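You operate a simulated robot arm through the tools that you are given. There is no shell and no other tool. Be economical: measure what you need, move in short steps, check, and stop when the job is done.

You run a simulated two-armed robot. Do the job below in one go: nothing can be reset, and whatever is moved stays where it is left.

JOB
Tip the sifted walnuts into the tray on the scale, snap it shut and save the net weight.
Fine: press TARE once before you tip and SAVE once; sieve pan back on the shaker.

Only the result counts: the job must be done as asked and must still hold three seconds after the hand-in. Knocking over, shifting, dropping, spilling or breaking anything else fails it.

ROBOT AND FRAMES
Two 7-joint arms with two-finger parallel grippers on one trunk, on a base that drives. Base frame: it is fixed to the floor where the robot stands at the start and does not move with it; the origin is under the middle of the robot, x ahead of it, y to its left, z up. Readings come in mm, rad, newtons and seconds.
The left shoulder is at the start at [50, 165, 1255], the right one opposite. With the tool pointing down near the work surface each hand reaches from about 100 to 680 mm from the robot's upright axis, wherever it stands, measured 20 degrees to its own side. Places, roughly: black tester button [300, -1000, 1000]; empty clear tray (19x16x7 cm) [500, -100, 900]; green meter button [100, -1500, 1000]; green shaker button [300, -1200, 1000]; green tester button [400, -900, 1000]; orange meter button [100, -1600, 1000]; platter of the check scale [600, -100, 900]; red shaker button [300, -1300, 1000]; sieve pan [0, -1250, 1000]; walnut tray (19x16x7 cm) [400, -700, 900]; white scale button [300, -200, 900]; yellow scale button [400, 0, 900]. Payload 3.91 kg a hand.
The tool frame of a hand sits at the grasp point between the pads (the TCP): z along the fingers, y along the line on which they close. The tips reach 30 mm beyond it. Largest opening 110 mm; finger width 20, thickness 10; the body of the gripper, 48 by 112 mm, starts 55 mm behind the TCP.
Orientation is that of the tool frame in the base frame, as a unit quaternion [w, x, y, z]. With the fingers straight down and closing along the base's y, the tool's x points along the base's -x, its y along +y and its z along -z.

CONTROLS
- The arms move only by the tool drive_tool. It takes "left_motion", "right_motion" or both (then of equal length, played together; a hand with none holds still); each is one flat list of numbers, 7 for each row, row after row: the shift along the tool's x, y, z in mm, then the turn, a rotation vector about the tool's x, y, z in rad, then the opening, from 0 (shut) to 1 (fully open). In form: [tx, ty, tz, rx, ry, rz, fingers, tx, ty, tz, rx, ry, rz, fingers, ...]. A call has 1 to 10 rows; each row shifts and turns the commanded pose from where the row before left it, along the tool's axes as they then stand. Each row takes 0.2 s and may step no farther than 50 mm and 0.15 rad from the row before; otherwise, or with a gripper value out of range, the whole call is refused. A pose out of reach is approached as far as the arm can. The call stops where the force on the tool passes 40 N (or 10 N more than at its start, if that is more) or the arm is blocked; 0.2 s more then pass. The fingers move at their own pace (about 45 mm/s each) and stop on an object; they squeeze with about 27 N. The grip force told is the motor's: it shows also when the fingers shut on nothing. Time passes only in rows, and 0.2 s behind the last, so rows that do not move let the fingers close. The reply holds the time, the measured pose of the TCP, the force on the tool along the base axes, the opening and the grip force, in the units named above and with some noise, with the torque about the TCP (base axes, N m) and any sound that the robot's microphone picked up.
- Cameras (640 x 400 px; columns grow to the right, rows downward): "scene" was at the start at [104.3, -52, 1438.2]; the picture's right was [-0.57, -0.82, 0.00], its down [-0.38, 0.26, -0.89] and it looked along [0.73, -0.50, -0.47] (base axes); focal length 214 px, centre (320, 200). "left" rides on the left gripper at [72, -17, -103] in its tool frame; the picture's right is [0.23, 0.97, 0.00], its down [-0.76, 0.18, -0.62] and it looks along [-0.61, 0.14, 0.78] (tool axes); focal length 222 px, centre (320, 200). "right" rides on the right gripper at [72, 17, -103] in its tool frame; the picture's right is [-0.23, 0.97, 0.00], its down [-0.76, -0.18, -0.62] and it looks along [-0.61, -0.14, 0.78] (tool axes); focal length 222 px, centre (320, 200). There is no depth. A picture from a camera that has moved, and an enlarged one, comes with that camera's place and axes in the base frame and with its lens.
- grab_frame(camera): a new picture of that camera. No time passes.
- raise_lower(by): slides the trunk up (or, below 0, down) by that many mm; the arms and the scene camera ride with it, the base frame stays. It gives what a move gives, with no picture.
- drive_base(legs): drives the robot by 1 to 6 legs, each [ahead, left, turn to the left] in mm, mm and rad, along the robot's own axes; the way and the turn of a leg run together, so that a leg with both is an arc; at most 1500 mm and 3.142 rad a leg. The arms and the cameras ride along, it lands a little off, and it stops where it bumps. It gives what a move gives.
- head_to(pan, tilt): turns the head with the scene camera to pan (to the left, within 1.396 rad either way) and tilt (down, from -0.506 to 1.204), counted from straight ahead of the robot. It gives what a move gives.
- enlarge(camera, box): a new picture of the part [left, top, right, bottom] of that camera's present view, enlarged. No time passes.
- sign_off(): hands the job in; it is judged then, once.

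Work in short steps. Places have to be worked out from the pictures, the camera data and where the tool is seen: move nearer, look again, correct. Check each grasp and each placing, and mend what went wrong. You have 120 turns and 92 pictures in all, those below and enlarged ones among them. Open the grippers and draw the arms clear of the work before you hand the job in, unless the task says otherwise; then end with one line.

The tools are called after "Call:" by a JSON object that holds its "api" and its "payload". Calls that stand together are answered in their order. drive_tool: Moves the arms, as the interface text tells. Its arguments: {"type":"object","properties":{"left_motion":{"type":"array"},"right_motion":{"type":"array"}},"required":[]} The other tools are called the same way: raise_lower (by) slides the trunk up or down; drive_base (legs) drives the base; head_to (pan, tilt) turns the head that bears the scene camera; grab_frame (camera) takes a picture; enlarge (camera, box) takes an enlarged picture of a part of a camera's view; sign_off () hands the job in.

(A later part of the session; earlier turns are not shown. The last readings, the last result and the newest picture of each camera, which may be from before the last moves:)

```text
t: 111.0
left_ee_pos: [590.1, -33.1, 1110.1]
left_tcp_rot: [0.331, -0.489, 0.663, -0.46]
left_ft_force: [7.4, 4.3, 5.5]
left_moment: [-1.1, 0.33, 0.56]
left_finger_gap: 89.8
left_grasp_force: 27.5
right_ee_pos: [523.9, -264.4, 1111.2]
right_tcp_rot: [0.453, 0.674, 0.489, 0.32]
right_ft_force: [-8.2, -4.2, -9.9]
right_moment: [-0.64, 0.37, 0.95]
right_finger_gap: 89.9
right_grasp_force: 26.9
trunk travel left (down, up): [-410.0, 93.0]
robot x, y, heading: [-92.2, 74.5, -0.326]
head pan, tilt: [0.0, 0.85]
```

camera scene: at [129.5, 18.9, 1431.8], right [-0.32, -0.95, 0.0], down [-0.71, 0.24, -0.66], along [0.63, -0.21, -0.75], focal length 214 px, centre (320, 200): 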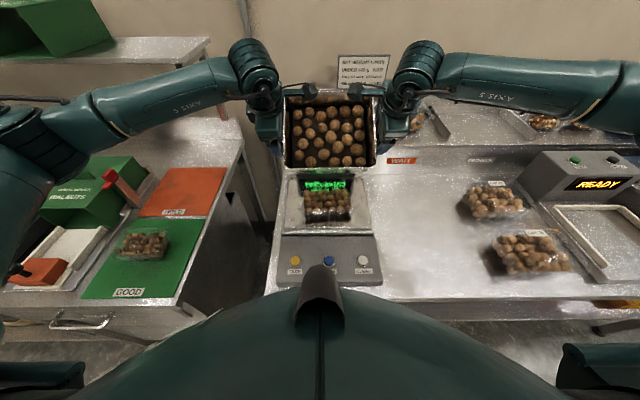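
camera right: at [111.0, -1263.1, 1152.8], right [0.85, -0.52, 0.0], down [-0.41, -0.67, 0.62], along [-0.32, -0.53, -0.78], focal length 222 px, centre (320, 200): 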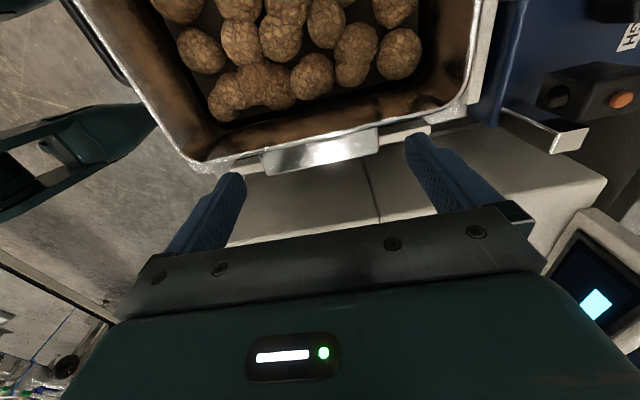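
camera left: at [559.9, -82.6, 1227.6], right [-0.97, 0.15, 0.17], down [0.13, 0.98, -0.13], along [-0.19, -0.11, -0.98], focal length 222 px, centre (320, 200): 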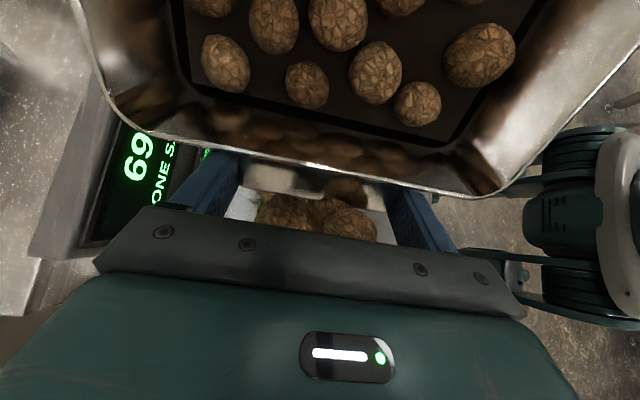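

Worked with no limit. I repeat once more (another 96 mm), then try pitching further.

Call:
{"api": "drive_tool", "payload": {"left_motion": [0, -15, -5.7, 0, 0, 0, 0.3, 0, -15, -5.7, 0, 0, 0, 0.3, 0, -15, -5.7, 0, 0, 0, 0.3, 0, -15, -5.7, 0, 0, 0, 0.3, 0, -15, -5.7, 0, 0, 0, 0.3, 0, -15, -5.7, 0, 0, 0, 0.3], "right_motion": [0, 15, -5.7, 0, 0, 0, 0.3, 0, 15, -5.7, 0, 0, 0, 0.3, 0, 15, -5.7, 0, 0, 0, 0.3, 0, 15, -5.7, 0, 0, 0, 0.3, 0, 15, -5.7, 0, 0, 0, 0.3, 0, 15, -5.7, 0, 0, 0, 0.3]}}

Call:
{"api": "raise_lower", "payload": {"by": -98}}

Call:
{"api": "drive_tool", "payload": {"left_motion": [0, 0, -7, 0.1, 0, 0, 0.3, 0, -1, -9, 0.1, 0, 0, 0.3], "right_motion": [0, 0, -7, -0.1, 0, 0, 0.3, 0, 1, -9, -0.1, 0, 0, 0.3]}}

```text
t: 112.4
left_ee_pos: [591.9, -31.0, 1205.2]
left_tcp_rot: [0.332, -0.489, 0.662, -0.461]
left_ft_force: [11.4, 8.4, 7.3]
left_moment: [-1.04, 0.38, 1.0]
left_finger_gap: 90.0
left_grasp_force: 27.0
right_ee_pos: [527.2, -265.1, 1206.1]
right_tcp_rot: [0.452, 0.674, 0.489, 0.319]
right_ft_force: [-10.9, -7.7, -12.0]
right_moment: [-1.11, 0.43, 1.29]
right_finger_gap: 90.0
right_grasp_force: 27.3
trunk travel left (down, up): [-410.0, 93.0]
robot x, y, heading: [-93.9, 76.7, -0.325]
head pan, tilt: [0.0, 0.85]
```

```text
t: 113.7
left_ee_pos: [591.6, -31.6, 1107.7]
left_tcp_rot: [0.331, -0.489, 0.663, -0.46]
left_ft_force: [10.3, 11.1, 8.8]
left_moment: [-1.23, 0.45, 0.69]
left_finger_gap: 89.9
left_grasp_force: 27.2
right_ee_pos: [528.3, -266.3, 1109.3]
right_tcp_rot: [0.453, 0.675, 0.488, 0.319]
right_ft_force: [-10.0, -11.5, -13.0]
right_moment: [-1.35, 0.45, 0.95]
right_finger_gap: 89.5
right_grasp_force: 27.8
trunk travel left (down, up): [-312.0, 191.0]
robot x, y, heading: [-91.7, 78.1, -0.328]
head pan, tilt: [0.0, 0.85]
```

```text
t: 114.3
left_ee_pos: [577.9, -27.5, 1114.7]
left_tcp_rot: [0.378, -0.453, 0.614, -0.524]
left_ft_force: [5.3, 12.8, 7.9]
left_moment: [-1.34, 0.2, 0.32]
left_finger_gap: 89.8
left_grasp_force: 27.2
right_ee_pos: [511.9, -261.4, 1117.4]
right_tcp_rot: [0.518, 0.627, 0.453, 0.366]
right_ft_force: [-5.7, -13.0, -11.3]
right_moment: [-0.8, 0.59, 0.09]
right_finger_gap: 89.9
right_grasp_force: 27.0
trunk travel left (down, up): [-312.0, 191.0]
robot x, y, heading: [-92.2, 77.6, -0.326]
head pan, tilt: [0.0, 0.85]
```

Now at 80° with no limit. I continue to ~92° with small corrections, wait, and look.

Call:
{"api": "drive_tool", "payload": {"left_motion": [-0.7, 3.9, -8.2, 0.1, 0, 0, 0.3, -0.3, 4.6, -8.7, 0.1, 0, 0, 0.3, 0, 0, 0, 0, 0, 0, 0.3, 0, 0, 0, 0, 0, 0, 0.3, 0, 0, 0, 0, 0, 0, 0.3], "right_motion": [-0.7, -6.9, -8.2, -0.1, 0, 0, 0.3, -0.3, -4.6, -8.7, -0.1, 0, 0, 0.3, 0, 0, 0, 0, 0, 0, 0.3, 0, 0, 0, 0, 0, 0, 0.3, 0, 0, 0, 0, 0, 0, 0.3]}}

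Call:
{"api": "grab_frame", "payload": {"camera": "scene"}}

```text
t: 114.7
left_ee_pos: [572.1, -26.8, 1125.6]
left_tcp_rot: [0.397, -0.444, 0.584, -0.551]
left_ft_force: [0.3, 1.0, -2.2]
left_moment: [0.89, -0.17, -0.02]
left_finger_gap: 89.9
left_grasp_force: 27.0
right_ee_pos: [506.7, -261.2, 1128.6]
right_tcp_rot: [0.547, 0.606, 0.429, 0.387]
right_ft_force: [-0.1, -0.5, -3.5]
right_moment: [-0.82, 0.35, -0.03]
right_finger_gap: 90.1
right_grasp_force: 27.0
trunk travel left (down, up): [-312.0, 191.0]
robot x, y, heading: [-93.6, 75.8, -0.327]
head pan, tilt: [0.0, 0.85]
stopped in row 1 (left hand): the force on the tool passed its limit (the readings are from after the stop); the commanded pose is now the measured one
```

```text
12 pictures are left
camera scene: at [10.1, 40.2, 1243.8], right [-0.32, -0.95, 0.0], down [-0.71, 0.24, -0.66], along [0.63, -0.21, -0.75], focal length 214 px, centre (320, 200)
```

scene: 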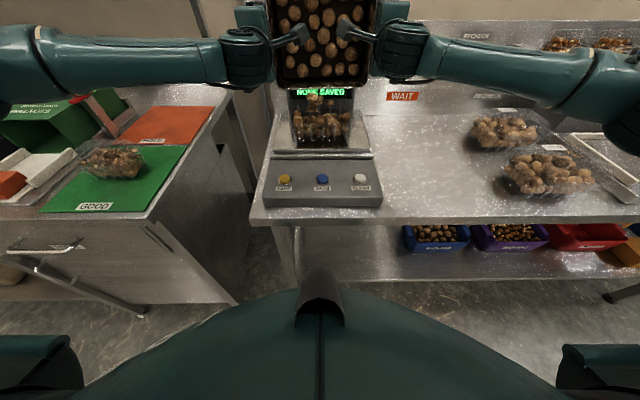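

The two hands briefly fought each other; forces are now zero at ~85°, and walnuts are dropping. I wait, then pitch two smaller steps.

Call:
{"api": "drive_tool", "payload": {"left_motion": [0, 0, 0, 0, 0, 0, 0.3, 0, 0, 0, 0, 0, 0, 0.3, 0, 2.5, -4, 0.05, 0, 0, 0.3, 0, 2.5, -4, 0.05, 0, 0, 0.3, 0, 2.5, -4, 0.05, 0, 0, 0.3, 0, 0, 0, 0, 0, 0, 0.3], "right_motion": [0, 0, 0, 0, 0, 0, 0.3, 0, 0, 0, 0, 0, 0, 0.3, 0, -2.5, -4, -0.05, 0, 0, 0.3, 0, -2.5, -4, -0.05, 0, 0, 0.3, 0, -2.5, -4, -0.05, 0, 0, 0.3, 0, 0, 0, 0, 0, 0, 0.3]}}

```text
t: 116.1
left_ee_pos: [561.0, -21.4, 1120.2]
left_tcp_rot: [-0.43, 0.414, -0.54, 0.594]
left_ft_force: [5.2, 19.9, -0.4]
left_moment: [1.56, -0.15, -0.46]
left_finger_gap: 90.0
left_grasp_force: 26.8
right_ee_pos: [496.5, -256.4, 1123.7]
right_tcp_rot: [0.592, 0.567, 0.396, 0.414]
right_ft_force: [-3.9, -19.9, -2.8]
right_moment: [-1.85, 0.4, 0.23]
right_finger_gap: 89.9
right_grasp_force: 26.8
right hand out of reach, approached as far as the arm can: row 5
trunk travel left (down, up): [-312.0, 191.0]
robot x, y, heading: [-90.5, 73.2, -0.323]
head pan, tilt: [0.0, 0.85]
```

At ~93°. I look at the pan and tray.

Call:
{"api": "enlarge", "payload": {"camera": "scene", "box": [240, 0, 400, 180]}}

```text
2.22 times, centred on (320, 90) of scene
camera zoom: at [11.0, 39.9, 1243.7], right [-0.32, -0.95, 0.0], down [-0.71, 0.24, -0.66], along [0.62, -0.21, -0.75], focal length 477 px, centre (320, 444)
```

zoom: 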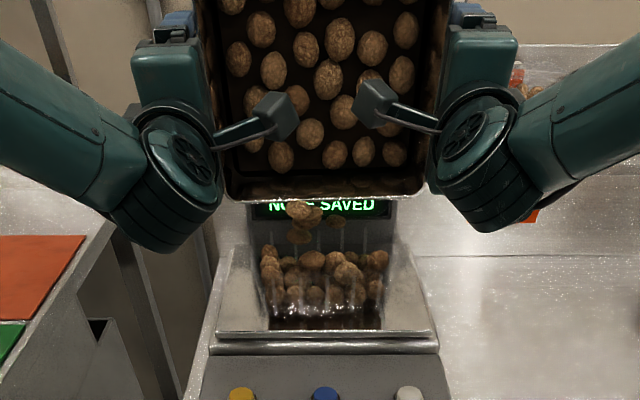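

Several walnuts are in mid-air and still falling. I hold here 2 s to let them run out, easing hand spacing a little.

Call:
{"api": "drive_tool", "payload": {"left_motion": [-0.5, 0, 0, 0, 0, 0, 0.3, -0.5, 0, 0, 0, 0, 0, 0.3, 0, 0, 0, 0, 0, 0, 0.3, 0, 0, 0, 0, 0, 0, 0.3, 0, 0, 0, 0, 0, 0, 0.3, 0, 0, 0, 0, 0, 0, 0.3, 0, 0, 0, 0, 0, 0, 0.3, 0, 0, 0, 0, 0, 0, 0.3, 0, 0, 0, 0, 0, 0, 0.3, 0, 0, 0, 0, 0, 0, 0.3]}}

Call:
{"api": "enlarge", "payload": {"camera": "scene", "box": [240, 0, 400, 180]}}

```text
t: 118.3
left_ee_pos: [561.3, -20.4, 1119.9]
left_tcp_rot: [-0.429, 0.415, -0.54, 0.593]
left_ft_force: [5.9, 18.1, -1.4]
left_moment: [1.38, -0.28, -0.02]
left_finger_gap: 90.1
left_grasp_force: 27.5
right_ee_pos: [497.0, -255.1, 1125.0]
right_tcp_rot: [0.592, 0.566, 0.395, 0.415]
right_ft_force: [-6.6, -18.0, -2.7]
right_moment: [-1.81, 0.58, 0.21]
right_finger_gap: 89.6
right_grasp_force: 27.3
trunk travel left (down, up): [-312.0, 191.0]
robot x, y, heading: [-90.0, 71.8, -0.324]
head pan, tilt: [0.0, 0.85]
```

```text
2.22 times, centred on (320, 90) of scene
camera zoom: at [10.9, 40.0, 1243.7], right [-0.32, -0.95, 0.0], down [-0.71, 0.24, -0.66], along [0.62, -0.21, -0.75], focal length 477 px, centre (320, 444)
```

zoom: 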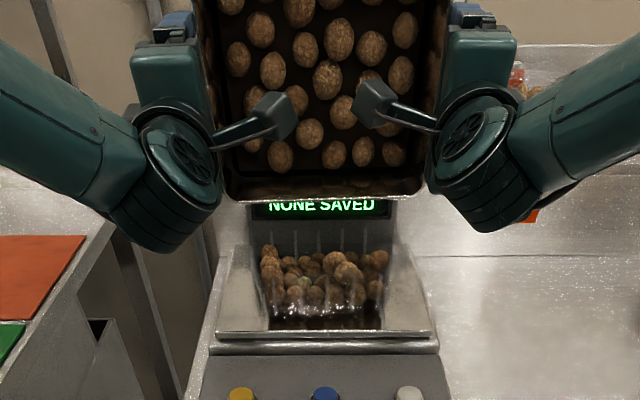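

No further release at 93°: the remaining bottom layer clings. I give the pan a few brisk 12 mm shakes fore and aft over the tray.

Call:
{"api": "drive_tool", "payload": {"left_motion": [0, 0, -12, 0, 0, 0, 0.3, 0, 0, 12, 0, 0, 0, 0.3, 0, 0, -12, 0, 0, 0, 0.3, 0, 0, 12, 0, 0, 0, 0.3, 0, -10, 0, 0, 0, 0, 0.3, 0, 10, 0, 0, 0, 0, 0.3, 0, -10, 0, 0, 0, 0, 0.3, 0, 10, 0, 0, 0, 0, 0.3], "right_motion": [0, 0, -12, 0, 0, 0, 0.3, 0, 0, 12, 0, 0, 0, 0.3, 0, 0, -12, 0, 0, 0, 0.3, 0, 0, 12, 0, 0, 0, 0.3, 0, 10, 0, 0, 0, 0, 0.3, 0, -10, 0, 0, 0, 0, 0.3, 0, 10, 0, 0, 0, 0, 0.3, 0, -10, 0, 0, 0, 0, 0.3]}}

Call:
{"api": "raise_lower", "payload": {"by": 10}}

Call:
{"api": "enlarge", "payload": {"camera": "scene", "box": [240, 0, 400, 180]}}

```text
t: 120.1
left_ee_pos: [562.7, -20.3, 1119.3]
left_tcp_rot: [-0.429, 0.415, -0.54, 0.593]
left_ft_force: [6.5, 22.5, 0.0]
left_moment: [1.42, -0.1, -0.74]
left_finger_gap: 89.9
left_grasp_force: 26.8
right_ee_pos: [497.0, -256.3, 1125.0]
right_tcp_rot: [0.592, 0.566, 0.396, 0.414]
right_ft_force: [-6.6, -22.6, -4.8]
right_moment: [-1.93, 0.38, 0.81]
right_finger_gap: 90.1
right_grasp_force: 27.1
trunk travel left (down, up): [-312.0, 191.0]
robot x, y, heading: [-91.0, 75.1, -0.327]
head pan, tilt: [0.0, 0.85]
```

```text
t: 120.7
left_ee_pos: [562.0, -21.5, 1129.6]
left_tcp_rot: [-0.429, 0.415, -0.54, 0.593]
left_ft_force: [5.6, 21.2, 0.0]
left_moment: [1.45, 0.07, -0.3]
left_finger_gap: 89.6
left_grasp_force: 26.7
right_ee_pos: [496.0, -255.0, 1136.6]
right_tcp_rot: [0.593, 0.565, 0.397, 0.415]
right_ft_force: [-6.1, -22.0, -3.6]
right_moment: [-1.96, 0.22, 0.27]
right_finger_gap: 89.7
right_grasp_force: 27.3
trunk travel left (down, up): [-322.0, 181.0]
robot x, y, heading: [-90.9, 69.3, -0.327]
head pan, tilt: [0.0, 0.85]
```

```text
2.22 times, centred on (320, 90) of scene
camera zoom: at [11.1, 39.9, 1253.7], right [-0.32, -0.95, 0.0], down [-0.71, 0.24, -0.66], along [0.62, -0.21, -0.75], focal length 477 px, centre (320, 444)
```

zoom: 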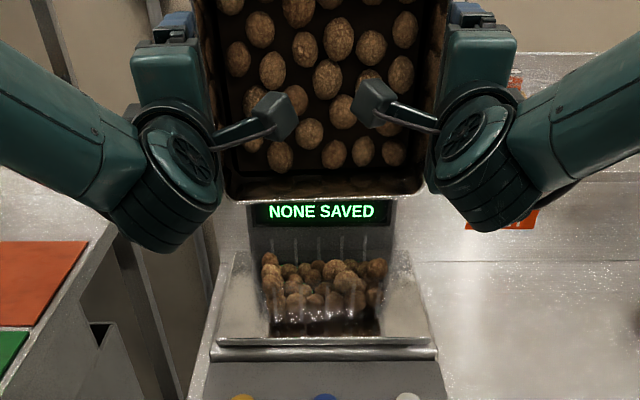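

Nothing more comes loose even with shaking at 93°. I unpitch to ~35° while rising, to read the scale's weight and see what is left in the pan.

Call:
{"api": "drive_tool", "payload": {"left_motion": [-0.4, -3.5, 9.2, -0.1, 0, 0, 0.3, -0.4, -4.4, 8.8, -0.1, 0, 0, 0.3, -0.4, -5.3, 8.3, -0.1, 0, 0, 0.3, -0.2, -6.1, 7.7, -0.1, 0, 0, 0.3, 0, -6.9, 7.1, -0.1, 0, 0, 0.3, 0, -7.2, -3.5, -0.1, 0, 0, 0.3, 0, -6.8, -4.2, -0.1, 0, 0, 0.3, 0, -6.4, -4.8, -0.1, 0, 0, 0.3, 0, -5.9, -5.4, -0.1, 0, 0, 0.3, 0, -5.4, -5.9, -0.1, 0, 0, 0.3], "right_motion": [-0.4, 3.5, 9.2, 0.1, 0, 0, 0.3, -0.4, 4.4, 8.8, 0.1, 0, 0, 0.3, -0.4, 5.3, 8.3, 0.1, 0, 0, 0.3, -0.2, 6.1, 7.7, 0.1, 0, 0, 0.3, 0, 6.9, 7.1, 0.1, 0, 0, 0.3, 0, 7.2, -3.5, 0.1, 0, 0, 0.3, 0, 6.8, -4.2, 0.1, 0, 0, 0.3, 0, 6.4, -4.8, 0.1, 0, 0, 0.3, 0, 5.9, -5.4, 0.1, 0, 0, 0.3, 0, 5.4, -5.9, 0.1, 0, 0, 0.3]}}

Call:
{"api": "enlarge", "payload": {"camera": "scene", "box": [240, 20, 400, 180]}}

```text
t: 122.9
left_ee_pos: [604.0, -31.7, 1192.8]
left_tcp_rot: [0.175, -0.57, 0.758, -0.263]
left_ft_force: [7.2, 2.8, 6.6]
left_moment: [-0.88, 0.4, 0.92]
left_finger_gap: 90.1
left_grasp_force: 27.0
right_ee_pos: [538.7, -269.0, 1194.7]
right_tcp_rot: [0.245, 0.779, 0.549, 0.175]
right_ft_force: [-5.7, -2.4, -10.0]
right_moment: [-1.12, 0.33, 0.42]
right_finger_gap: 90.8
right_grasp_force: 27.2
trunk travel left (down, up): [-322.0, 181.0]
robot x, y, heading: [-92.9, 73.1, -0.327]
head pan, tilt: [0.0, 0.85]
```

```text
2.50 times, centred on (320, 100) of scene
camera zoom: at [11.3, 40.5, 1253.7], right [-0.32, -0.95, 0.0], down [-0.71, 0.24, -0.66], along [0.62, -0.21, -0.75], focal length 536 px, centre (320, 450)
```

zoom: 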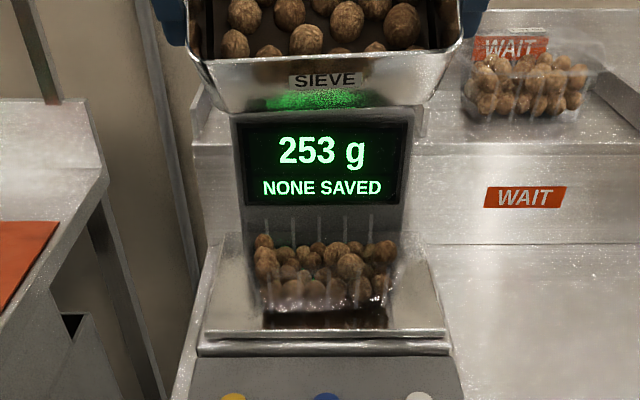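

The scale shows 253 g: half. The other half is wedged in the sieve floor, so it needs tipping well past 90°. I lower the trunk further (hands raised to compensate) to gain pitch range.

Call:
{"api": "drive_tool", "payload": {"left_motion": [0, -10.8, -14.4, 0, 0, 0, 0.3, 0, -10.8, -14.4, 0, 0, 0, 0.3, 0, -10.8, -14.4, 0, 0, 0, 0.3, 0, -10.8, -14.4, 0, 0, 0, 0.3, 0, -10.8, -14.4, 0, 0, 0, 0.3], "right_motion": [0, 10.8, -14.4, 0, 0, 0, 0.3, 0, 10.8, -14.4, 0, 0, 0, 0.3, 0, 10.8, -14.4, 0, 0, 0, 0.3, 0, 10.8, -14.4, 0, 0, 0, 0.3, 0, 10.8, -14.4, 0, 0, 0, 0.3]}}

Call:
{"api": "raise_lower", "payload": {"by": -110}}

Call:
{"api": "drive_tool", "payload": {"left_motion": [0, -10.8, -14.4, 0, 0, 0, 0.3, 0, -10.8, -14.4, 0, 0, 0, 0.3, 0, -10.8, -14.4, 0, 0, 0, 0.3, 0, -10.8, -14.4, 0, 0, 0, 0.3, 0, -10.8, -14.4, 0, 0, 0, 0.3], "right_motion": [0, 10.8, -14.4, 0, 0, 0, 0.3, 0, 10.8, -14.4, 0, 0, 0, 0.3, 0, 10.8, -14.4, 0, 0, 0, 0.3, 0, 10.8, -14.4, 0, 0, 0, 0.3, 0, 10.8, -14.4, 0, 0, 0, 0.3]}}

Call:
{"api": "raise_lower", "payload": {"by": -95}}

```text
t: 124.1
left_ee_pos: [584.7, -23.4, 1269.1]
left_tcp_rot: [0.176, -0.567, 0.761, -0.263]
left_ft_force: [-5.4, -6.9, -8.0]
left_moment: [0.87, -0.03, -0.66]
left_finger_gap: 90.9
left_grasp_force: 26.3
left hand out of reach, approached as far as the arm can: row 3, 4, 5
right_ee_pos: [504.5, -260.0, 1263.2]
right_tcp_rot: [0.245, 0.779, 0.549, 0.179]
right_ft_force: [4.5, 7.4, 5.4]
right_moment: [0.73, -0.36, -0.16]
right_finger_gap: 89.8
right_grasp_force: 27.4
right hand out of reach, approached as far as the arm can: row 1, 2, 3, 4, 5
trunk travel left (down, up): [-322.0, 181.0]
robot x, y, heading: [-93.2, 73.4, -0.326]
head pan, tilt: [0.0, 0.85]
```

```text
t: 125.5
left_ee_pos: [586.8, -24.7, 1160.3]
left_tcp_rot: [0.176, -0.568, 0.76, -0.263]
left_ft_force: [-6.9, -17.0, -3.7]
left_moment: [0.36, -0.09, -0.36]
left_finger_gap: 90.8
left_grasp_force: 26.6
right_ee_pos: [503.4, -260.2, 1152.6]
right_tcp_rot: [0.245, 0.779, 0.549, 0.178]
right_ft_force: [7.7, 17.8, 0.4]
right_moment: [0.16, 0.06, -0.02]
right_finger_gap: 89.8
right_grasp_force: 27.1
trunk travel left (down, up): [-212.0, 291.0]
robot x, y, heading: [-92.1, 72.6, -0.326]
head pan, tilt: [0.0, 0.85]
```

```text
t: 126.7
left_ee_pos: [550.3, -2.4, 1218.7]
left_tcp_rot: [0.176, -0.568, 0.76, -0.263]
left_ft_force: [-9.0, -16.2, -1.9]
left_moment: [0.09, 0.12, -0.44]
left_finger_gap: 90.4
left_grasp_force: 26.6
left hand out of reach, approached as far as the arm can: row 1, 2, 3, 4, 5
right_ee_pos: [462.6, -250.3, 1213.7]
right_tcp_rot: [0.248, 0.779, 0.548, 0.177]
right_ft_force: [8.9, 17.0, -1.8]
right_moment: [0.02, 0.0, -0.29]
right_finger_gap: 89.5
right_grasp_force: 27.4
right hand out of reach, approached as far as the arm can: row 1, 2, 3, 4, 5
trunk travel left (down, up): [-212.0, 291.0]
robot x, y, heading: [-92.5, 73.6, -0.324]
head pan, tilt: [0.0, 0.85]
```

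```text
t: 128.0
left_ee_pos: [550.3, -2.7, 1123.6]
left_tcp_rot: [0.175, -0.568, 0.76, -0.263]
left_ft_force: [-8.4, -17.7, -3.0]
left_moment: [0.24, 0.08, -0.32]
left_finger_gap: 90.4
left_grasp_force: 26.4
right_ee_pos: [462.0, -253.5, 1118.2]
right_tcp_rot: [0.247, 0.779, 0.548, 0.177]
right_ft_force: [7.9, 17.7, -0.7]
right_moment: [0.04, -0.07, -0.1]
right_finger_gap: 89.7
right_grasp_force: 27.3
trunk travel left (down, up): [-117.0, 386.0]
robot x, y, heading: [-90.3, 74.8, -0.328]
head pan, tilt: [0.0, 0.85]
```

Arms hit their stretch limit with the trunk this low. I drive 60 mm forward, relax the spacing, and pitch back up to ~93°.

Call:
{"api": "drive_base", "payload": {"legs": [[60, 0, 0]]}}

Call:
{"api": "drive_tool", "payload": {"left_motion": [0.4, 3, -3.5, 0.109, 0, 0, 0.3, 0.3, 2.6, -3.8, 0.109, 0, 0, 0.3, 0, 2.2, -4.1, 0.109, 0, 0, 0.3, 0, 1.7, -4.3, 0.109, 0, 0, 0.3, 0, 1.2, -4.4, 0.109, 0, 0, 0.3, 0, 0.7, -4.5, 0.109, 0, 0, 0.3, 0, 0.2, -4.6, 0.109, 0, 0, 0.3, 0, -0.3, -4.6, 0.109, 0, 0, 0.3, 0, -0.8, -4.5, 0.109, 0, 0, 0.3], "right_motion": [0.4, -3, -3.5, -0.109, 0, 0, 0.3, 0.3, -2.6, -3.8, -0.109, 0, 0, 0.3, 0, -2.2, -4.1, -0.109, 0, 0, 0.3, 0, -1.7, -4.3, -0.109, 0, 0, 0.3, 0, -1.2, -4.4, -0.109, 0, 0, 0.3, 0, -0.7, -4.5, -0.109, 0, 0, 0.3, 0, -0.2, -4.6, -0.109, 0, 0, 0.3, 0, 0.3, -4.6, -0.109, 0, 0, 0.3, 0, 0.8, -4.5, -0.109, 0, 0, 0.3]}}

```text
t: 129.0
left_ee_pos: [606.4, -21.7, 1123.3]
left_tcp_rot: [0.175, -0.568, 0.76, -0.263]
left_ft_force: [-7.5, -18.1, -3.6]
left_moment: [0.16, 0.06, -0.36]
left_finger_gap: 90.2
left_grasp_force: 26.8
right_ee_pos: [519.8, -270.5, 1117.9]
right_tcp_rot: [0.247, 0.779, 0.549, 0.177]
right_ft_force: [7.6, 17.8, -0.8]
right_moment: [0.12, -0.1, -0.05]
right_finger_gap: 89.9
right_grasp_force: 27.5
trunk travel left (down, up): [-117.0, 386.0]
robot x, y, heading: [-35.4, 57.2, -0.33]
head pan, tilt: [0.0, 0.85]
```

```text
t: 131.0
left_ee_pos: [569.1, -8.7, 1134.1]
left_tcp_rot: [-0.423, 0.419, -0.545, 0.591]
left_ft_force: [-1.0, 9.3, -2.0]
left_moment: [0.12, 0.24, -0.63]
left_finger_gap: 90.1
left_grasp_force: 26.9
right_ee_pos: [480.6, -256.7, 1129.5]
right_tcp_rot: [0.585, 0.571, 0.399, 0.415]
right_ft_force: [0.9, -9.1, -1.9]
right_moment: [0.0, -0.09, -0.44]
right_finger_gap: 90.0
right_grasp_force: 27.1
trunk travel left (down, up): [-117.0, 386.0]
robot x, y, heading: [-35.1, 55.9, -0.325]
head pan, tilt: [0.0, 0.85]
```

At 93° with full reach left. I continue to ~120°, shifting 7 mm right to stay centred, and wait.

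Call:
{"api": "drive_tool", "payload": {"left_motion": [1.2, 0.9, -5.1, 0.094, 0, 0, 0.3, 1.4, 0.5, -5.1, 0.094, 0, 0, 0.3, 1.4, 0, -5.2, 0.094, 0, 0, 0.3, 1.4, -0.5, -5.1, 0.094, 0, 0, 0.3, 1.4, -1, -5, 0.094, 0, 0, 0.3, 0, 0, 0, 0, 0, 0, 0.3, 0, 0, 0, 0, 0, 0, 0.3], "right_motion": [-1.6, -0.9, -5.1, -0.094, 0, 0, 0.3, -1.4, -0.5, -5.1, -0.094, 0, 0, 0.3, -1.4, 0, -5.2, -0.094, 0, 0, 0.3, -1.4, 0.5, -5.1, -0.094, 0, 0, 0.3, -1.4, 1, -5, -0.094, 0, 0, 0.3, 0, 0, 0, 0, 0, 0, 0.3, 0, 0, 0, 0, 0, 0, 0.3]}}

Call:
{"api": "head_to", "payload": {"pan": 0, "tilt": 0.3}}

Call:
{"api": "grab_frame", "payload": {"camera": "scene"}}

```text
t: 131.8
left_ee_pos: [547.7, -11.5, 1143.9]
left_tcp_rot: [-0.475, 0.355, -0.451, 0.667]
left_ft_force: [1.0, -2.7, -2.4]
left_moment: [0.81, -0.09, 0.93]
left_finger_gap: 90.5
left_grasp_force: 27.4
right_ee_pos: [464.6, -242.7, 1138.7]
right_tcp_rot: [0.648, 0.486, 0.33, 0.486]
right_ft_force: [0.9, 2.1, -3.9]
right_moment: [-0.94, 0.2, -0.87]
right_finger_gap: 90.0
right_grasp_force: 27.1
right hand out of reach, approached as far as the arm can: row 4
trunk travel left (down, up): [-117.0, 386.0]
robot x, y, heading: [-35.2, 59.7, -0.328]
head pan, tilt: [0.0, 0.85]
stopped in row 4 (left hand): the force on the tool passed its limit (the readings are from after the stop); the commanded pose is now the measured one
```

```text
t: 132.8
left_ee_pos: [545.2, -10.8, 1146.6]
left_tcp_rot: [-0.475, 0.356, -0.449, 0.668]
left_ft_force: [1.5, 3.9, -1.1]
left_moment: [1.68, -0.43, 0.27]
left_finger_gap: 90.6
left_grasp_force: 26.5
right_ee_pos: [461.8, -242.8, 1140.4]
right_tcp_rot: [0.649, 0.485, 0.328, 0.487]
right_ft_force: [-0.8, -3.4, -3.1]
right_moment: [-1.64, 0.61, -0.26]
right_finger_gap: 90.0
right_grasp_force: 27.5
trunk travel left (down, up): [-117.0, 386.0]
robot x, y, heading: [-35.3, 55.2, -0.325]
head pan, tilt: [0.0, 0.3]
```

```text
7 pictures are left
camera scene: at [81.7, 16.0, 1097.0], right [-0.32, -0.95, 0.0], down [-0.28, 0.1, -0.95], along [0.9, -0.31, -0.3], focal length 214 px, centre (320, 200)
```

scene: 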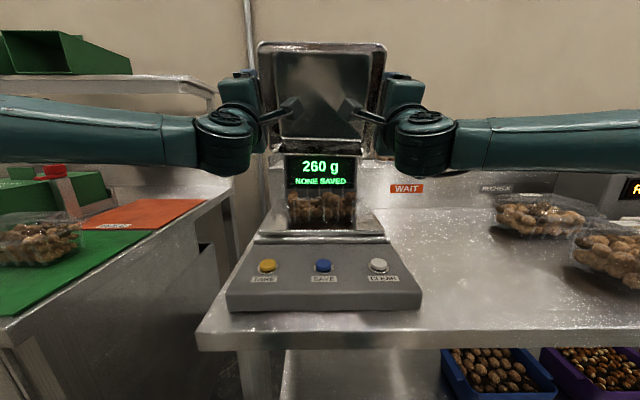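

The pan's floor looks empty now. I zoom on tray and display.

Call:
{"api": "enlarge", "payload": {"camera": "scene", "box": [230, 30, 410, 260]}}

```text
1.74 times, centred on (320, 145) of scene
camera zoom: at [81.7, 16.0, 1097.0], right [-0.32, -0.95, 0.0], down [-0.28, 0.1, -0.95], along [0.9, -0.31, -0.3], focal length 373 px, centre (320, 296)
```

zoom: 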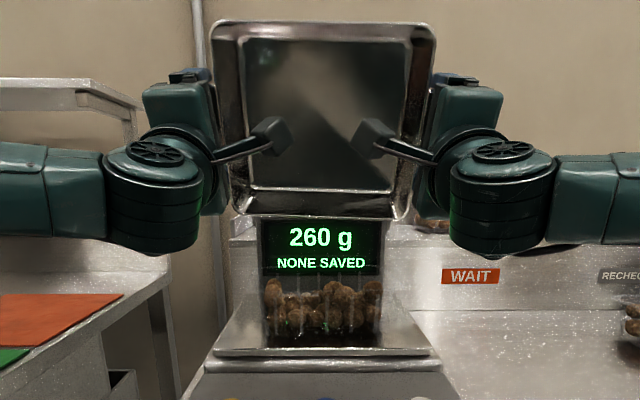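

The pan is empty, yet the reading is 260 g; it may still be settling. I wait 1.6 s holding still and look again, wider.

Call:
{"api": "drive_tool", "payload": {"left_motion": [0, 0, 0, 0, 0, 0, 0.3, 0, 0, 0, 0, 0, 0, 0.3, 0, 0, 0, 0, 0, 0, 0.3, 0, 0, 0, 0, 0, 0, 0.3, 0, 0, 0, 0, 0, 0, 0.3, 0, 0, 0, 0, 0, 0, 0.3]}}

Call:
{"api": "head_to", "payload": {"pan": 0, "tilt": 0.45}}

Call:
{"api": "grab_frame", "payload": {"camera": "scene"}}

```text
t: 134.2
left_ee_pos: [544.5, -10.2, 1146.4]
left_tcp_rot: [-0.474, 0.357, -0.449, 0.669]
left_ft_force: [2.8, 5.4, -1.9]
left_moment: [1.42, -0.26, 0.47]
left_finger_gap: 90.8
left_grasp_force: 26.7
right_ee_pos: [461.4, -241.6, 1141.0]
right_tcp_rot: [0.648, 0.485, 0.327, 0.487]
right_ft_force: [-2.2, -6.9, -1.3]
right_moment: [-1.34, 0.39, -0.42]
right_finger_gap: 90.2
right_grasp_force: 26.4
trunk travel left (down, up): [-117.0, 386.0]
robot x, y, heading: [-35.4, 56.7, -0.323]
head pan, tilt: [0.0, 0.3]
```

```text
t: 134.8
left_ee_pos: [545.6, -10.5, 1147.4]
left_tcp_rot: [-0.474, 0.356, -0.449, 0.668]
left_ft_force: [2.9, 7.3, -1.9]
left_moment: [1.27, -0.23, 0.44]
left_finger_gap: 90.7
left_grasp_force: 26.5
right_ee_pos: [462.6, -243.1, 1142.4]
right_tcp_rot: [0.648, 0.485, 0.327, 0.488]
right_ft_force: [-2.3, -6.8, -2.2]
right_moment: [-1.24, 0.29, -0.38]
right_finger_gap: 90.4
right_grasp_force: 26.9
trunk travel left (down, up): [-117.0, 386.0]
robot x, y, heading: [-37.0, 53.7, -0.325]
head pan, tilt: [0.0, 0.45]
```

```text
5 pictures are left
camera scene: at [80.3, 16.5, 1083.2], right [-0.32, -0.95, 0.0], down [-0.41, 0.14, -0.9], along [0.85, -0.29, -0.44], focal length 214 px, centre (320, 200)
```

scene: 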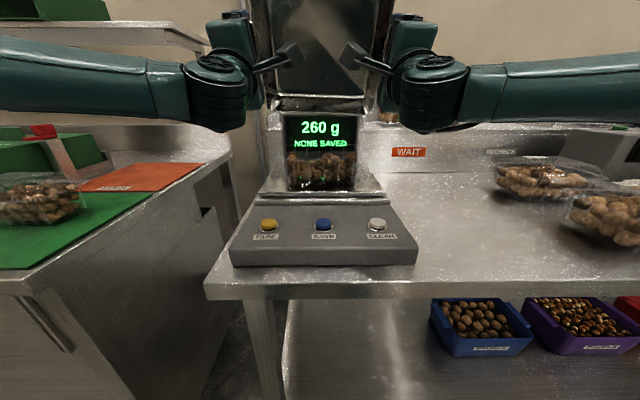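

Load readings agree: the pan is ~3 N lighter and constant, i.e. empty; the reading is steady at 260 g. I raise the trunk 300 mm and unpitch the pan to level while lowering the hands.

Call:
{"api": "raise_lower", "payload": {"by": 300}}

Call:
{"api": "drive_tool", "payload": {"left_motion": [0, 17.4, -6.3, -0.148, 0, 0, 0.3, 0, 18.1, -3.7, -0.148, 0, 0, 0.3, 0, 18.5, -1, -0.148, 0, 0, 0.3, 0, 18.4, 1.7, -0.148, 0, 0, 0.3, 0, 17.9, 4.5, -0.148, 0, 0, 0.3, 0, 17.1, 7, -0.148, 0, 0, 0.3], "right_motion": [0, -17.4, -6.3, 0.148, 0, 0, 0.3, 0, -18.1, -3.7, 0.148, 0, 0, 0.3, 0, -18.5, -1, 0.148, 0, 0, 0.3, 0, -18.4, 1.7, 0.148, 0, 0, 0.3, 0, -17.9, 4.5, 0.148, 0, 0, 0.3, 0, -17.1, 7, 0.148, 0, 0, 0.3]}}

Call:
{"api": "drive_tool", "payload": {"left_motion": [0, 15.9, 9.5, -0.148, 0, 0, 0.3, 0, 14.3, 11.7, -0.148, 0, 0, 0.3, 0, 12.4, 13.7, -0.148, 0, 0, 0.3, 0, 10.3, 15.4, -0.148, 0, 0, 0.3, 0, 7.9, 16.7, -0.148, 0, 0, 0.3, 0, 5.3, 17.7, -0.148, 0, 0, 0.3, 0, 2.7, 18.3, -0.13, 0, 0, 0.3], "right_motion": [0, -15.9, 9.5, 0.148, 0, 0, 0.3, 0, -14.3, 11.7, 0.148, 0, 0, 0.3, 0, -12.4, 13.7, 0.148, 0, 0, 0.3, 0, -10.3, 15.4, 0.148, 0, 0, 0.3, 0, -7.9, 16.7, 0.148, 0, 0, 0.3, 0, -5.3, 17.7, 0.148, 0, 0, 0.3, 0, -2.7, 18.3, 0.13, 0, 0, 0.3]}}

```text
t: 137.8
left_ee_pos: [546.8, -10.3, 1447.1]
left_tcp_rot: [-0.474, 0.356, -0.448, 0.668]
left_ft_force: [3.8, 10.6, -1.8]
left_moment: [1.01, -0.13, 0.26]
left_finger_gap: 90.8
left_grasp_force: 26.9
right_ee_pos: [462.8, -241.7, 1441.2]
right_tcp_rot: [0.648, 0.485, 0.327, 0.487]
right_ft_force: [-2.7, -10.5, -1.8]
right_moment: [-0.91, 0.28, -0.2]
right_finger_gap: 90.2
right_grasp_force: 26.9
trunk travel left (down, up): [-417.0, 86.0]
robot x, y, heading: [-35.8, 54.4, -0.33]
head pan, tilt: [0.0, 0.45]
```

```text
t: 139.3
left_ee_pos: [548.2, -11.2, 1332.7]
left_tcp_rot: [0.283, -0.527, 0.691, -0.406]
left_ft_force: [0.2, 2.8, -2.9]
left_moment: [0.77, -0.16, -0.71]
left_finger_gap: 91.1
left_grasp_force: 27.0
right_ee_pos: [461.5, -241.3, 1333.2]
right_tcp_rot: [0.386, 0.715, 0.5, 0.299]
right_ft_force: [-0.5, -2.9, -1.2]
right_moment: [-0.58, 0.25, 0.54]
right_finger_gap: 90.2
right_grasp_force: 27.2
trunk travel left (down, up): [-417.0, 86.0]
robot x, y, heading: [-35.8, 52.8, -0.328]
head pan, tilt: [0.0, 0.45]
stopped in row 6 (left hand): the force on the tool passed its limit (the readings are from after the stop); the commanded pose is now the measured one
```

```text
t: 140.9
left_ee_pos: [547.9, -14.2, 1204.9]
left_tcp_rot: [-0.01, -0.599, 0.801, -0.016]
left_ft_force: [-6.4, 37.1, -8.5]
left_moment: [0.49, -0.29, -1.94]
left_finger_gap: 91.0
left_grasp_force: 26.7
right_ee_pos: [461.6, -242.1, 1205.1]
right_tcp_rot: [-0.009, 0.82, 0.573, 0.018]
right_ft_force: [5.8, -37.8, 4.0]
right_moment: [0.82, -0.2, -2.67]
right_finger_gap: 89.7
right_grasp_force: 27.6
trunk travel left (down, up): [-417.0, 86.0]
robot x, y, heading: [-36.1, 55.9, -0.33]
head pan, tilt: [0.0, 0.45]
```

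Level now, but the hands squeeze by a few mm and the pan is yawed ~2°. I relieve the spacing and straighten the yaw.

Call:
{"api": "drive_tool", "payload": {"left_motion": [-1.2, 0, 0, 0, 0, 0, 0.3, -1, 1.6, 0, 0, 0, -0.012, 0.3, 0, 1.6, 0, 0, 0, -0.012, 0.3, 0, 1.5, 0, 0, 0, -0.011, 0.3], "right_motion": [-1.2, 0, 0, 0, 0, 0, 0.3, -1, 1.6, 0, 0, 0, -0.012, 0.3, 0, 1.6, 0, 0, 0, -0.012, 0.3, 0, 1.5, 0, 0, 0, -0.011, 0.3]}}

Call:
{"api": "drive_base", "payload": {"legs": [[-40, 0, 0], [0, -600, 0], [0, -550, 0]]}}

```text
t: 141.9
left_ee_pos: [542.7, -12.6, 1205.6]
left_tcp_rot: [-0.009, -0.611, 0.791, -0.017]
left_ft_force: [-7.3, 32.0, -2.6]
left_moment: [0.1, -0.49, -1.78]
left_finger_gap: 90.9
left_grasp_force: 27.1
right_ee_pos: [465.0, -244.2, 1204.4]
right_tcp_rot: [-0.008, 0.808, 0.589, 0.019]
right_ft_force: [7.8, -31.1, 0.0]
right_moment: [0.22, 0.41, -2.53]
right_finger_gap: 89.9
right_grasp_force: 26.8
trunk travel left (down, up): [-417.0, 86.0]
robot x, y, heading: [-37.5, 55.8, -0.33]
head pan, tilt: [0.0, 0.45]
```

```text
t: 148.5
left_ee_pos: [139.6, -1086.5, 1203.8]
left_tcp_rot: [-0.009, -0.614, 0.789, -0.017]
left_ft_force: [-7.8, 31.9, -0.9]
left_moment: [-0.07, -0.03, -2.03]
left_finger_gap: 91.0
left_grasp_force: 27.4
right_ee_pos: [63.4, -1317.6, 1205.0]
right_tcp_rot: [-0.008, 0.806, 0.591, 0.02]
right_ft_force: [8.1, -32.4, -2.2]
right_moment: [-0.01, 0.09, -2.35]
right_finger_gap: 90.0
right_grasp_force: 27.0
trunk travel left (down, up): [-417.0, 86.0]
robot x, y, heading: [-437.9, -1021.5, -0.324]
head pan, tilt: [0.0, 0.45]
```

Spacing still pushes outward and the left hand's yaw is off 4°. I correct the yaws and spread 3 mm more each.

Call:
{"api": "drive_tool", "payload": {"left_motion": [-1, 0, 0, 0, 0, 0.03, 0.3, -1, 0, 0, 0, 0, 0.025, 0.3, -1, 0, 0, 0, 0, 0.015, 0.3], "right_motion": [-1, 0, 0, 0, 0, 0.01, 0.3, -1, 0, 0, 0, 0, 0.005, 0.3, -1, 0, 0, 0, 0, 0.004, 0.3]}}

```text
t: 149.3
left_ee_pos: [140.1, -1082.9, 1203.8]
left_tcp_rot: [-0.008, -0.584, 0.812, -0.018]
left_ft_force: [0.8, -11.0, -1.5]
left_moment: [0.32, -0.04, 0.56]
left_finger_gap: 89.9
left_grasp_force: 26.8
right_ee_pos: [63.0, -1319.1, 1204.2]
right_tcp_rot: [-0.009, 0.811, 0.585, 0.02]
right_ft_force: [-1.9, 10.6, -3.2]
right_moment: [-0.44, 0.07, 0.58]
right_finger_gap: 89.9
right_grasp_force: 26.9
trunk travel left (down, up): [-417.0, 86.0]
robot x, y, heading: [-438.2, -1018.7, -0.319]
head pan, tilt: [0.0, 0.45]
```

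Forces settled. I shift to the original spot above the shaker (f≈488, centre l −1115) and lower to z≈1030.

Call:
{"api": "drive_tool", "payload": {"left_motion": [8, -12, 0, 0, 0, 0, 0.3, 0, 0, 29, 0, 0, 0, 0.3, 0, 0, 29, 0, 0, 0, 0.3, 0, 0, 29, 0, 0, 0, 0.3, 0, 0, 29, 0, 0, 0, 0.3, 0, 0, 29, 0, 0, 0, 0.3, 0, 0, 27, 0, 0, 0, 0.3], "right_motion": [-8, 11, 0, 0, 0, 0, 0.3, 0, 0, 29, 0, 0, 0, 0.3, 0, 0, 29, 0, 0, 0, 0.3, 0, 0, 29, 0, 0, 0, 0.3, 0, 0, 29, 0, 0, 0, 0.3, 0, 0, 29, 0, 0, 0, 0.3, 0, 0, 27, 0, 0, 0, 0.3]}}

Call:
{"api": "head_to", "payload": {"pan": 0, "tilt": 0.75}}

Call:
{"api": "enlarge", "payload": {"camera": "scene", "box": [220, 100, 420, 290]}}

```text
t: 150.9
left_ee_pos: [152.4, -1098.9, 1033.6]
left_tcp_rot: [-0.007, -0.587, 0.81, -0.016]
left_ft_force: [5.8, 18.3, -0.5]
left_moment: [0.27, 0.21, -0.55]
left_finger_gap: 90.6
left_grasp_force: 26.9
right_ee_pos: [74.1, -1327.6, 1030.9]
right_tcp_rot: [-0.007, 0.813, 0.582, 0.017]
right_ft_force: [-5.7, -19.2, -3.7]
right_moment: [-0.62, 0.0, 0.38]
right_finger_gap: 89.5
right_grasp_force: 27.1
trunk travel left (down, up): [-417.0, 86.0]
robot x, y, heading: [-437.3, -1021.3, -0.321]
head pan, tilt: [0.0, 0.45]
```

```text
t: 151.7
left_ee_pos: [151.4, -1098.1, 1034.1]
left_tcp_rot: [-0.007, -0.586, 0.81, -0.016]
left_ft_force: [5.9, 22.7, 0.4]
left_moment: [-0.11, 0.0, -0.81]
left_finger_gap: 89.7
left_grasp_force: 26.8
right_ee_pos: [74.5, -1327.8, 1031.3]
right_tcp_rot: [-0.006, 0.813, 0.582, 0.019]
right_ft_force: [-6.1, -23.5, -4.5]
right_moment: [-0.45, 0.17, 0.43]
right_finger_gap: 89.8
right_grasp_force: 27.0
trunk travel left (down, up): [-417.0, 86.0]
robot x, y, heading: [-435.5, -1020.1, -0.323]
head pan, tilt: [0.0, 0.75]
```

```text
2.11 times, centred on (320, 195) of scene
camera zoom: at [-330.5, -1056.2, 1356.8], right [-0.32, -0.95, 0.0], down [-0.65, 0.22, -0.73], along [0.69, -0.23, -0.68], focal length 452 px, centre (320, 210)
```

zoom: 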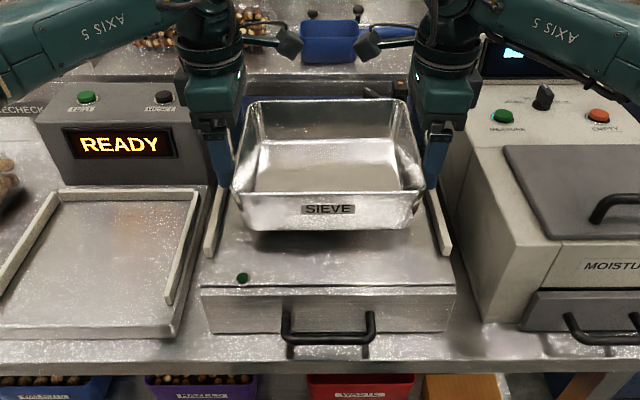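

The pan is empty and level, centred between the rails. I lower it onto the deck.

Call:
{"api": "drive_tool", "payload": {"left_motion": [-1, 3, 10, 0, 0, 0, 0.3, -0.5, 0, 10, 0, 0, 0, 0.3, 0, 0, 7, 0, 0, 0, 0.3, 0, 0, 3, 0, 0, 0, 0.3], "right_motion": [-1, -3, 9, 0, 0, 0, 0.3, -0.5, 0, 9, 0, 0, 0, 0.3, 0, 0, 7, 0, 0, 0, 0.3, 0, 0, 3, 0, 0, 0, 0.3]}}

```text
t: 152.7
left_ee_pos: [148.5, -1098.6, 1006.1]
left_tcp_rot: [-0.007, -0.584, 0.811, -0.017]
left_ft_force: [3.7, 20.1, 14.5]
left_moment: [0.51, 0.38, -1.65]
left_finger_gap: 89.8
left_grasp_force: 26.5
right_ee_pos: [70.8, -1326.8, 1006.6]
right_tcp_rot: [-0.007, 0.812, 0.583, 0.02]
right_ft_force: [-0.8, -22.0, 0.0]
right_moment: [0.02, 0.91, 0.43]
right_finger_gap: 89.7
right_grasp_force: 27.5
trunk travel left (down, up): [-417.0, 86.0]
robot x, y, heading: [-439.5, -1022.9, -0.319]
head pan, tilt: [0.0, 0.75]
```

Left touches down (14 N). I lower the right 2 mm, then open both hands.

Call:
{"api": "drive_tool", "payload": {"left_motion": [0, 0, 0, 0, 0, 0, 0.3, 0, 0, 0.5, 0, 0, 0, 0.3, 0, 0, 0, 0, 0, 0, 1, 0, 0, 0, 0, 0, 0, 1, 0, 0, 0, 0, 0, 0, 1], "right_motion": [0, 0, 2, 0, 0, 0, 0.3, 0, 0, 0.5, 0, 0, 0, 0.3, 0, 0, 0, 0, 0, 0, 1, 0, 0, 0, 0, 0, 0, 1, 0, 0, 0, 0, 0, 0, 1]}}

Call:
{"api": "drive_tool", "payload": {"left_motion": [-3, 0, -15, 0, 0, 0, 1, 0, 0, -25, 0, 0, 0, 1, 0, 0, -45, 0, 0, 0, 1, 0, 0, -45, 0, 0, 0, 1, 0, 0, -40, 0, 0, 0, 1], "right_motion": [-3, 0, -15, 0, 0, 0, 1, 0, 0, -25, 0, 0, 0, 1, 0, 0, -45, 0, 0, 0, 1, 0, 0, -45, 0, 0, 0, 1, 0, 0, -40, 0, 0, 0, 1]}}

Call:
{"api": "enlarge", "payload": {"camera": "scene", "box": [220, 100, 420, 290]}}

```text
t: 153.9
left_ee_pos: [147.5, -1096.5, 1002.2]
left_tcp_rot: [-0.009, -0.586, 0.81, -0.015]
left_ft_force: [5.3, 20.3, 0.7]
left_moment: [-0.09, -0.02, -1.2]
left_finger_gap: 109.1
left_grasp_force: 0.0
right_ee_pos: [71.8, -1326.2, 1001.5]
right_tcp_rot: [-0.007, 0.812, 0.583, 0.02]
right_ft_force: [-5.0, -20.2, -1.7]
right_moment: [0.08, -0.14, 0.88]
right_finger_gap: 107.4
right_grasp_force: 0.0
trunk travel left (down, up): [-417.0, 86.0]
robot x, y, heading: [-441.3, -1022.5, -0.322]
head pan, tilt: [0.0, 0.75]
```

```text
t: 155.1
left_ee_pos: [146.6, -1088.2, 1174.1]
left_tcp_rot: [-0.008, -0.585, 0.811, -0.017]
left_ft_force: [0.5, -0.5, -0.5]
left_moment: [0.02, 0.0, 0.0]
left_finger_gap: 109.9
left_grasp_force: 0.1
right_ee_pos: [66.7, -1333.9, 1172.9]
right_tcp_rot: [-0.008, 0.812, 0.584, 0.019]
right_ft_force: [0.2, -0.6, 0.2]
right_moment: [0.0, -0.02, -0.01]
right_finger_gap: 109.9
right_grasp_force: 0.0
trunk travel left (down, up): [-417.0, 86.0]
robot x, y, heading: [-436.9, -1018.6, -0.316]
head pan, tilt: [0.0, 0.75]
```

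```text
2.11 times, centred on (320, 195) of scene
camera zoom: at [-331.8, -1055.7, 1356.8], right [-0.32, -0.95, 0.0], down [-0.65, 0.22, -0.73], along [0.69, -0.23, -0.68], focal length 452 px, centre (320, 210)
```

zoom: 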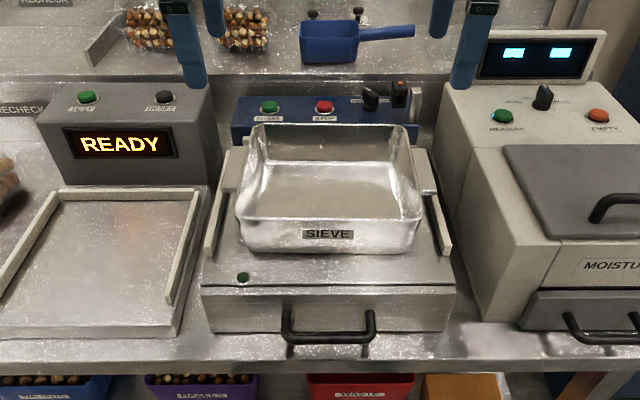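

The pan is seated back on the shaker. Now I drive back to the scale with the hands high, to close the lid.

Call:
{"api": "drive_base", "payload": {"legs": [[0, 600, -0.003], [0, 565, 0], [110, 0, 0]]}}

Call:
{"api": "enlarge", "payload": {"camera": "scene", "box": [250, 60, 400, 240]}}

```text
t: 162.1
left_ee_pos: [624.7, -24.0, 1173.0]
left_tcp_rot: [-0.007, -0.584, 0.812, -0.016]
left_ft_force: [1.0, -0.4, -0.6]
left_moment: [0.01, 0.05, 0.04]
left_finger_gap: 109.9
left_grasp_force: 0.0
right_ee_pos: [541.0, -267.2, 1171.3]
right_tcp_rot: [-0.008, 0.813, 0.582, 0.018]
right_ft_force: [1.3, -0.5, -0.6]
right_moment: [0.01, 0.02, 0.01]
right_finger_gap: 110.1
right_grasp_force: 0.1
trunk travel left (down, up): [-417.0, 86.0]
robot x, y, heading: [35.9, 45.1, -0.324]
head pan, tilt: [0.0, 0.75]
```

```text
2.22 times, centred on (325, 150) of scene
camera zoom: at [144.9, 11.5, 1356.7], right [-0.32, -0.95, 0.0], down [-0.65, 0.22, -0.73], along [0.69, -0.23, -0.68], focal length 477 px, centre (309, 311)
```

zoom: 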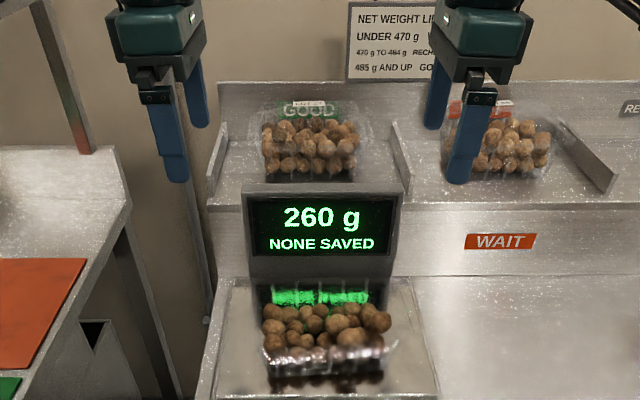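

The reading is a steady 260 g and there is ample space behind the display. I bring the right hand, fingers 50 mm apart, above the lid's upper edge (f≈690, l≈0) and draw the left hand back.

Call:
{"api": "drive_tool", "payload": {"left_motion": [-10, 40, -10, 0, 0, 0, 1, -10, 40, -10, 0, 0, 0, 1, -10, 40, -10, 0, 0, 0, 1, 0, 40, -10, 0, 0, 0, 1], "right_motion": [25, 30, 0, 0, 0, 0, 0.45, 25, 30, 0, 0, 0, 0, 0.45, 25, 30, 0, 0, 0, 0, 0.45, 0, 0, 0, 0, 0, 0, 0.45]}}

```text
t: 163.1
left_ee_pos: [479.1, 59.2, 1209.7]
left_tcp_rot: [-0.008, -0.584, 0.812, -0.017]
left_ft_force: [-0.1, 0.0, -0.1]
left_moment: [0.0, -0.01, -0.01]
left_finger_gap: 110.0
left_grasp_force: 0.1
right_ee_pos: [603.8, -229.8, 1165.1]
right_tcp_rot: [-0.007, 0.813, 0.582, 0.019]
right_ft_force: [0.5, 0.1, -0.7]
right_moment: [-0.06, -0.04, -0.01]
right_finger_gap: 49.5
right_grasp_force: 0.1
right hand out of reach, approached as far as the arm can: row 2, 3
trunk travel left (down, up): [-417.0, 86.0]
robot x, y, heading: [33.8, 47.1, -0.326]
head pan, tilt: [0.0, 0.75]
```

Reach falls ~45 mm short. I raise the trunk 80 mm and drive 25 mm forward, then extend again while lowering the hand.

Call:
{"api": "raise_lower", "payload": {"by": 82}}

Call:
{"api": "drive_base", "payload": {"legs": [[28, 0, 0]]}}

Call:
{"api": "drive_tool", "payload": {"right_motion": [3, 6, 20, 0, 0, 0, 0.45, 3, 6, 20, 0, 0, 0, 0.45, 3, 6, 20, 0, 0, 0, 0.45]}}

```text
t: 164.3
left_ee_pos: [479.3, 58.7, 1291.1]
left_tcp_rot: [-0.007, -0.584, 0.811, -0.017]
left_ft_force: [0.3, -0.4, 0.1]
left_moment: [-0.01, 0.0, 0.02]
left_finger_gap: 109.6
left_grasp_force: 0.1
right_ee_pos: [604.3, -230.9, 1247.7]
right_tcp_rot: [-0.007, 0.813, 0.582, 0.02]
right_ft_force: [0.4, 0.3, 0.8]
right_moment: [0.01, -0.01, 0.01]
right_finger_gap: 49.6
right_grasp_force: 0.2
trunk travel left (down, up): [-499.0, 4.0]
robot x, y, heading: [42.0, 45.4, -0.323]
head pan, tilt: [0.0, 0.75]
```

```text
t: 165.3
left_ee_pos: [500.4, 48.6, 1290.6]
left_tcp_rot: [-0.008, -0.584, 0.812, -0.018]
left_ft_force: [-0.2, 0.0, -0.3]
left_moment: [0.03, 0.0, 0.05]
left_finger_gap: 109.8
left_grasp_force: 0.0
right_ee_pos: [625.4, -239.7, 1246.8]
right_tcp_rot: [-0.008, 0.813, 0.581, 0.019]
right_ft_force: [-0.1, 0.8, 0.3]
right_moment: [-0.01, -0.02, 0.05]
right_finger_gap: 49.5
right_grasp_force: 0.0
trunk travel left (down, up): [-499.0, 4.0]
robot x, y, heading: [59.3, 39.8, -0.327]
head pan, tilt: [0.0, 0.75]
stopped in leg 1: the robot was blocked; the commanded pose is now the measured one
```

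```text
t: 166.1
left_ee_pos: [501.9, 48.9, 1291.0]
left_tcp_rot: [-0.008, -0.584, 0.812, -0.016]
left_ft_force: [0.3, -0.1, 0.3]
left_moment: [0.02, 0.01, 0.0]
left_finger_gap: 109.7
left_grasp_force: 0.1
right_ee_pos: [638.4, -234.4, 1186.9]
right_tcp_rot: [-0.008, 0.813, 0.582, 0.021]
right_ft_force: [-0.3, 0.0, 0.0]
right_moment: [0.01, 0.02, 0.02]
right_finger_gap: 49.4
right_grasp_force: 0.2
right hand out of reach, approached as far as the arm can: row 2, 3
trunk travel left (down, up): [-499.0, 4.0]
robot x, y, heading: [54.5, 39.7, -0.329]
head pan, tilt: [0.0, 0.75]
```

The base touched the bench edge and stopped; the hand is now at f≈680, enough. I open to 60 mm and descend astride the lid's top edge.

Call:
{"api": "drive_tool", "payload": {"right_motion": [0, 1.5, 20, 0, 0, 0, 0.55, 0, 1.5, 20, 0, 0, 0, 0.55, 0, 1.5, 20, 0, 0, 0, 0.55, 0, 1.5, 18, 0, 0, 0, 0.55]}}

```text
t: 167.1
left_ee_pos: [500.3, 49.6, 1290.7]
left_tcp_rot: [-0.009, -0.584, 0.812, -0.018]
left_ft_force: [0.3, -0.4, 0.9]
left_moment: [-0.03, 0.02, -0.02]
left_finger_gap: 110.1
left_grasp_force: 0.0
right_ee_pos: [646.1, -233.0, 1109.3]
right_tcp_rot: [-0.007, 0.813, 0.582, 0.02]
right_ft_force: [1.1, 0.3, -0.3]
right_moment: [0.0, 0.0, -0.03]
right_finger_gap: 60.7
right_grasp_force: 0.1
trunk travel left (down, up): [-499.0, 4.0]
robot x, y, heading: [58.7, 41.2, -0.323]
head pan, tilt: [0.0, 0.75]
```

At f≈687, z≈1109 with no contact. I close the fingers to feel whether the lid's edge is between them.

Call:
{"api": "drive_tool", "payload": {"right_motion": [0, 0, 0, 0, 0, 0, 0, 0, 0, 0, 0, 0, 0, 0, 0, 0, 0, 0, 0, 0, 0, 0, 0, 0, 0, 0, 0, 0]}}

```text
t: 168.1
left_ee_pos: [500.7, 48.8, 1291.9]
left_tcp_rot: [-0.007, -0.583, 0.812, -0.018]
left_ft_force: [0.0, 0.5, 0.6]
left_moment: [0.02, -0.01, 0.02]
left_finger_gap: 109.9
left_grasp_force: 0.1
right_ee_pos: [645.2, -233.7, 1111.3]
right_tcp_rot: [-0.008, 0.813, 0.582, 0.02]
right_ft_force: [-0.5, -0.6, 2.9]
right_moment: [0.18, 0.24, 0.24]
right_finger_gap: 12.5
right_grasp_force: 27.1
trunk travel left (down, up): [-499.0, 4.0]
robot x, y, heading: [62.4, 41.8, -0.322]
head pan, tilt: [0.0, 0.75]
```

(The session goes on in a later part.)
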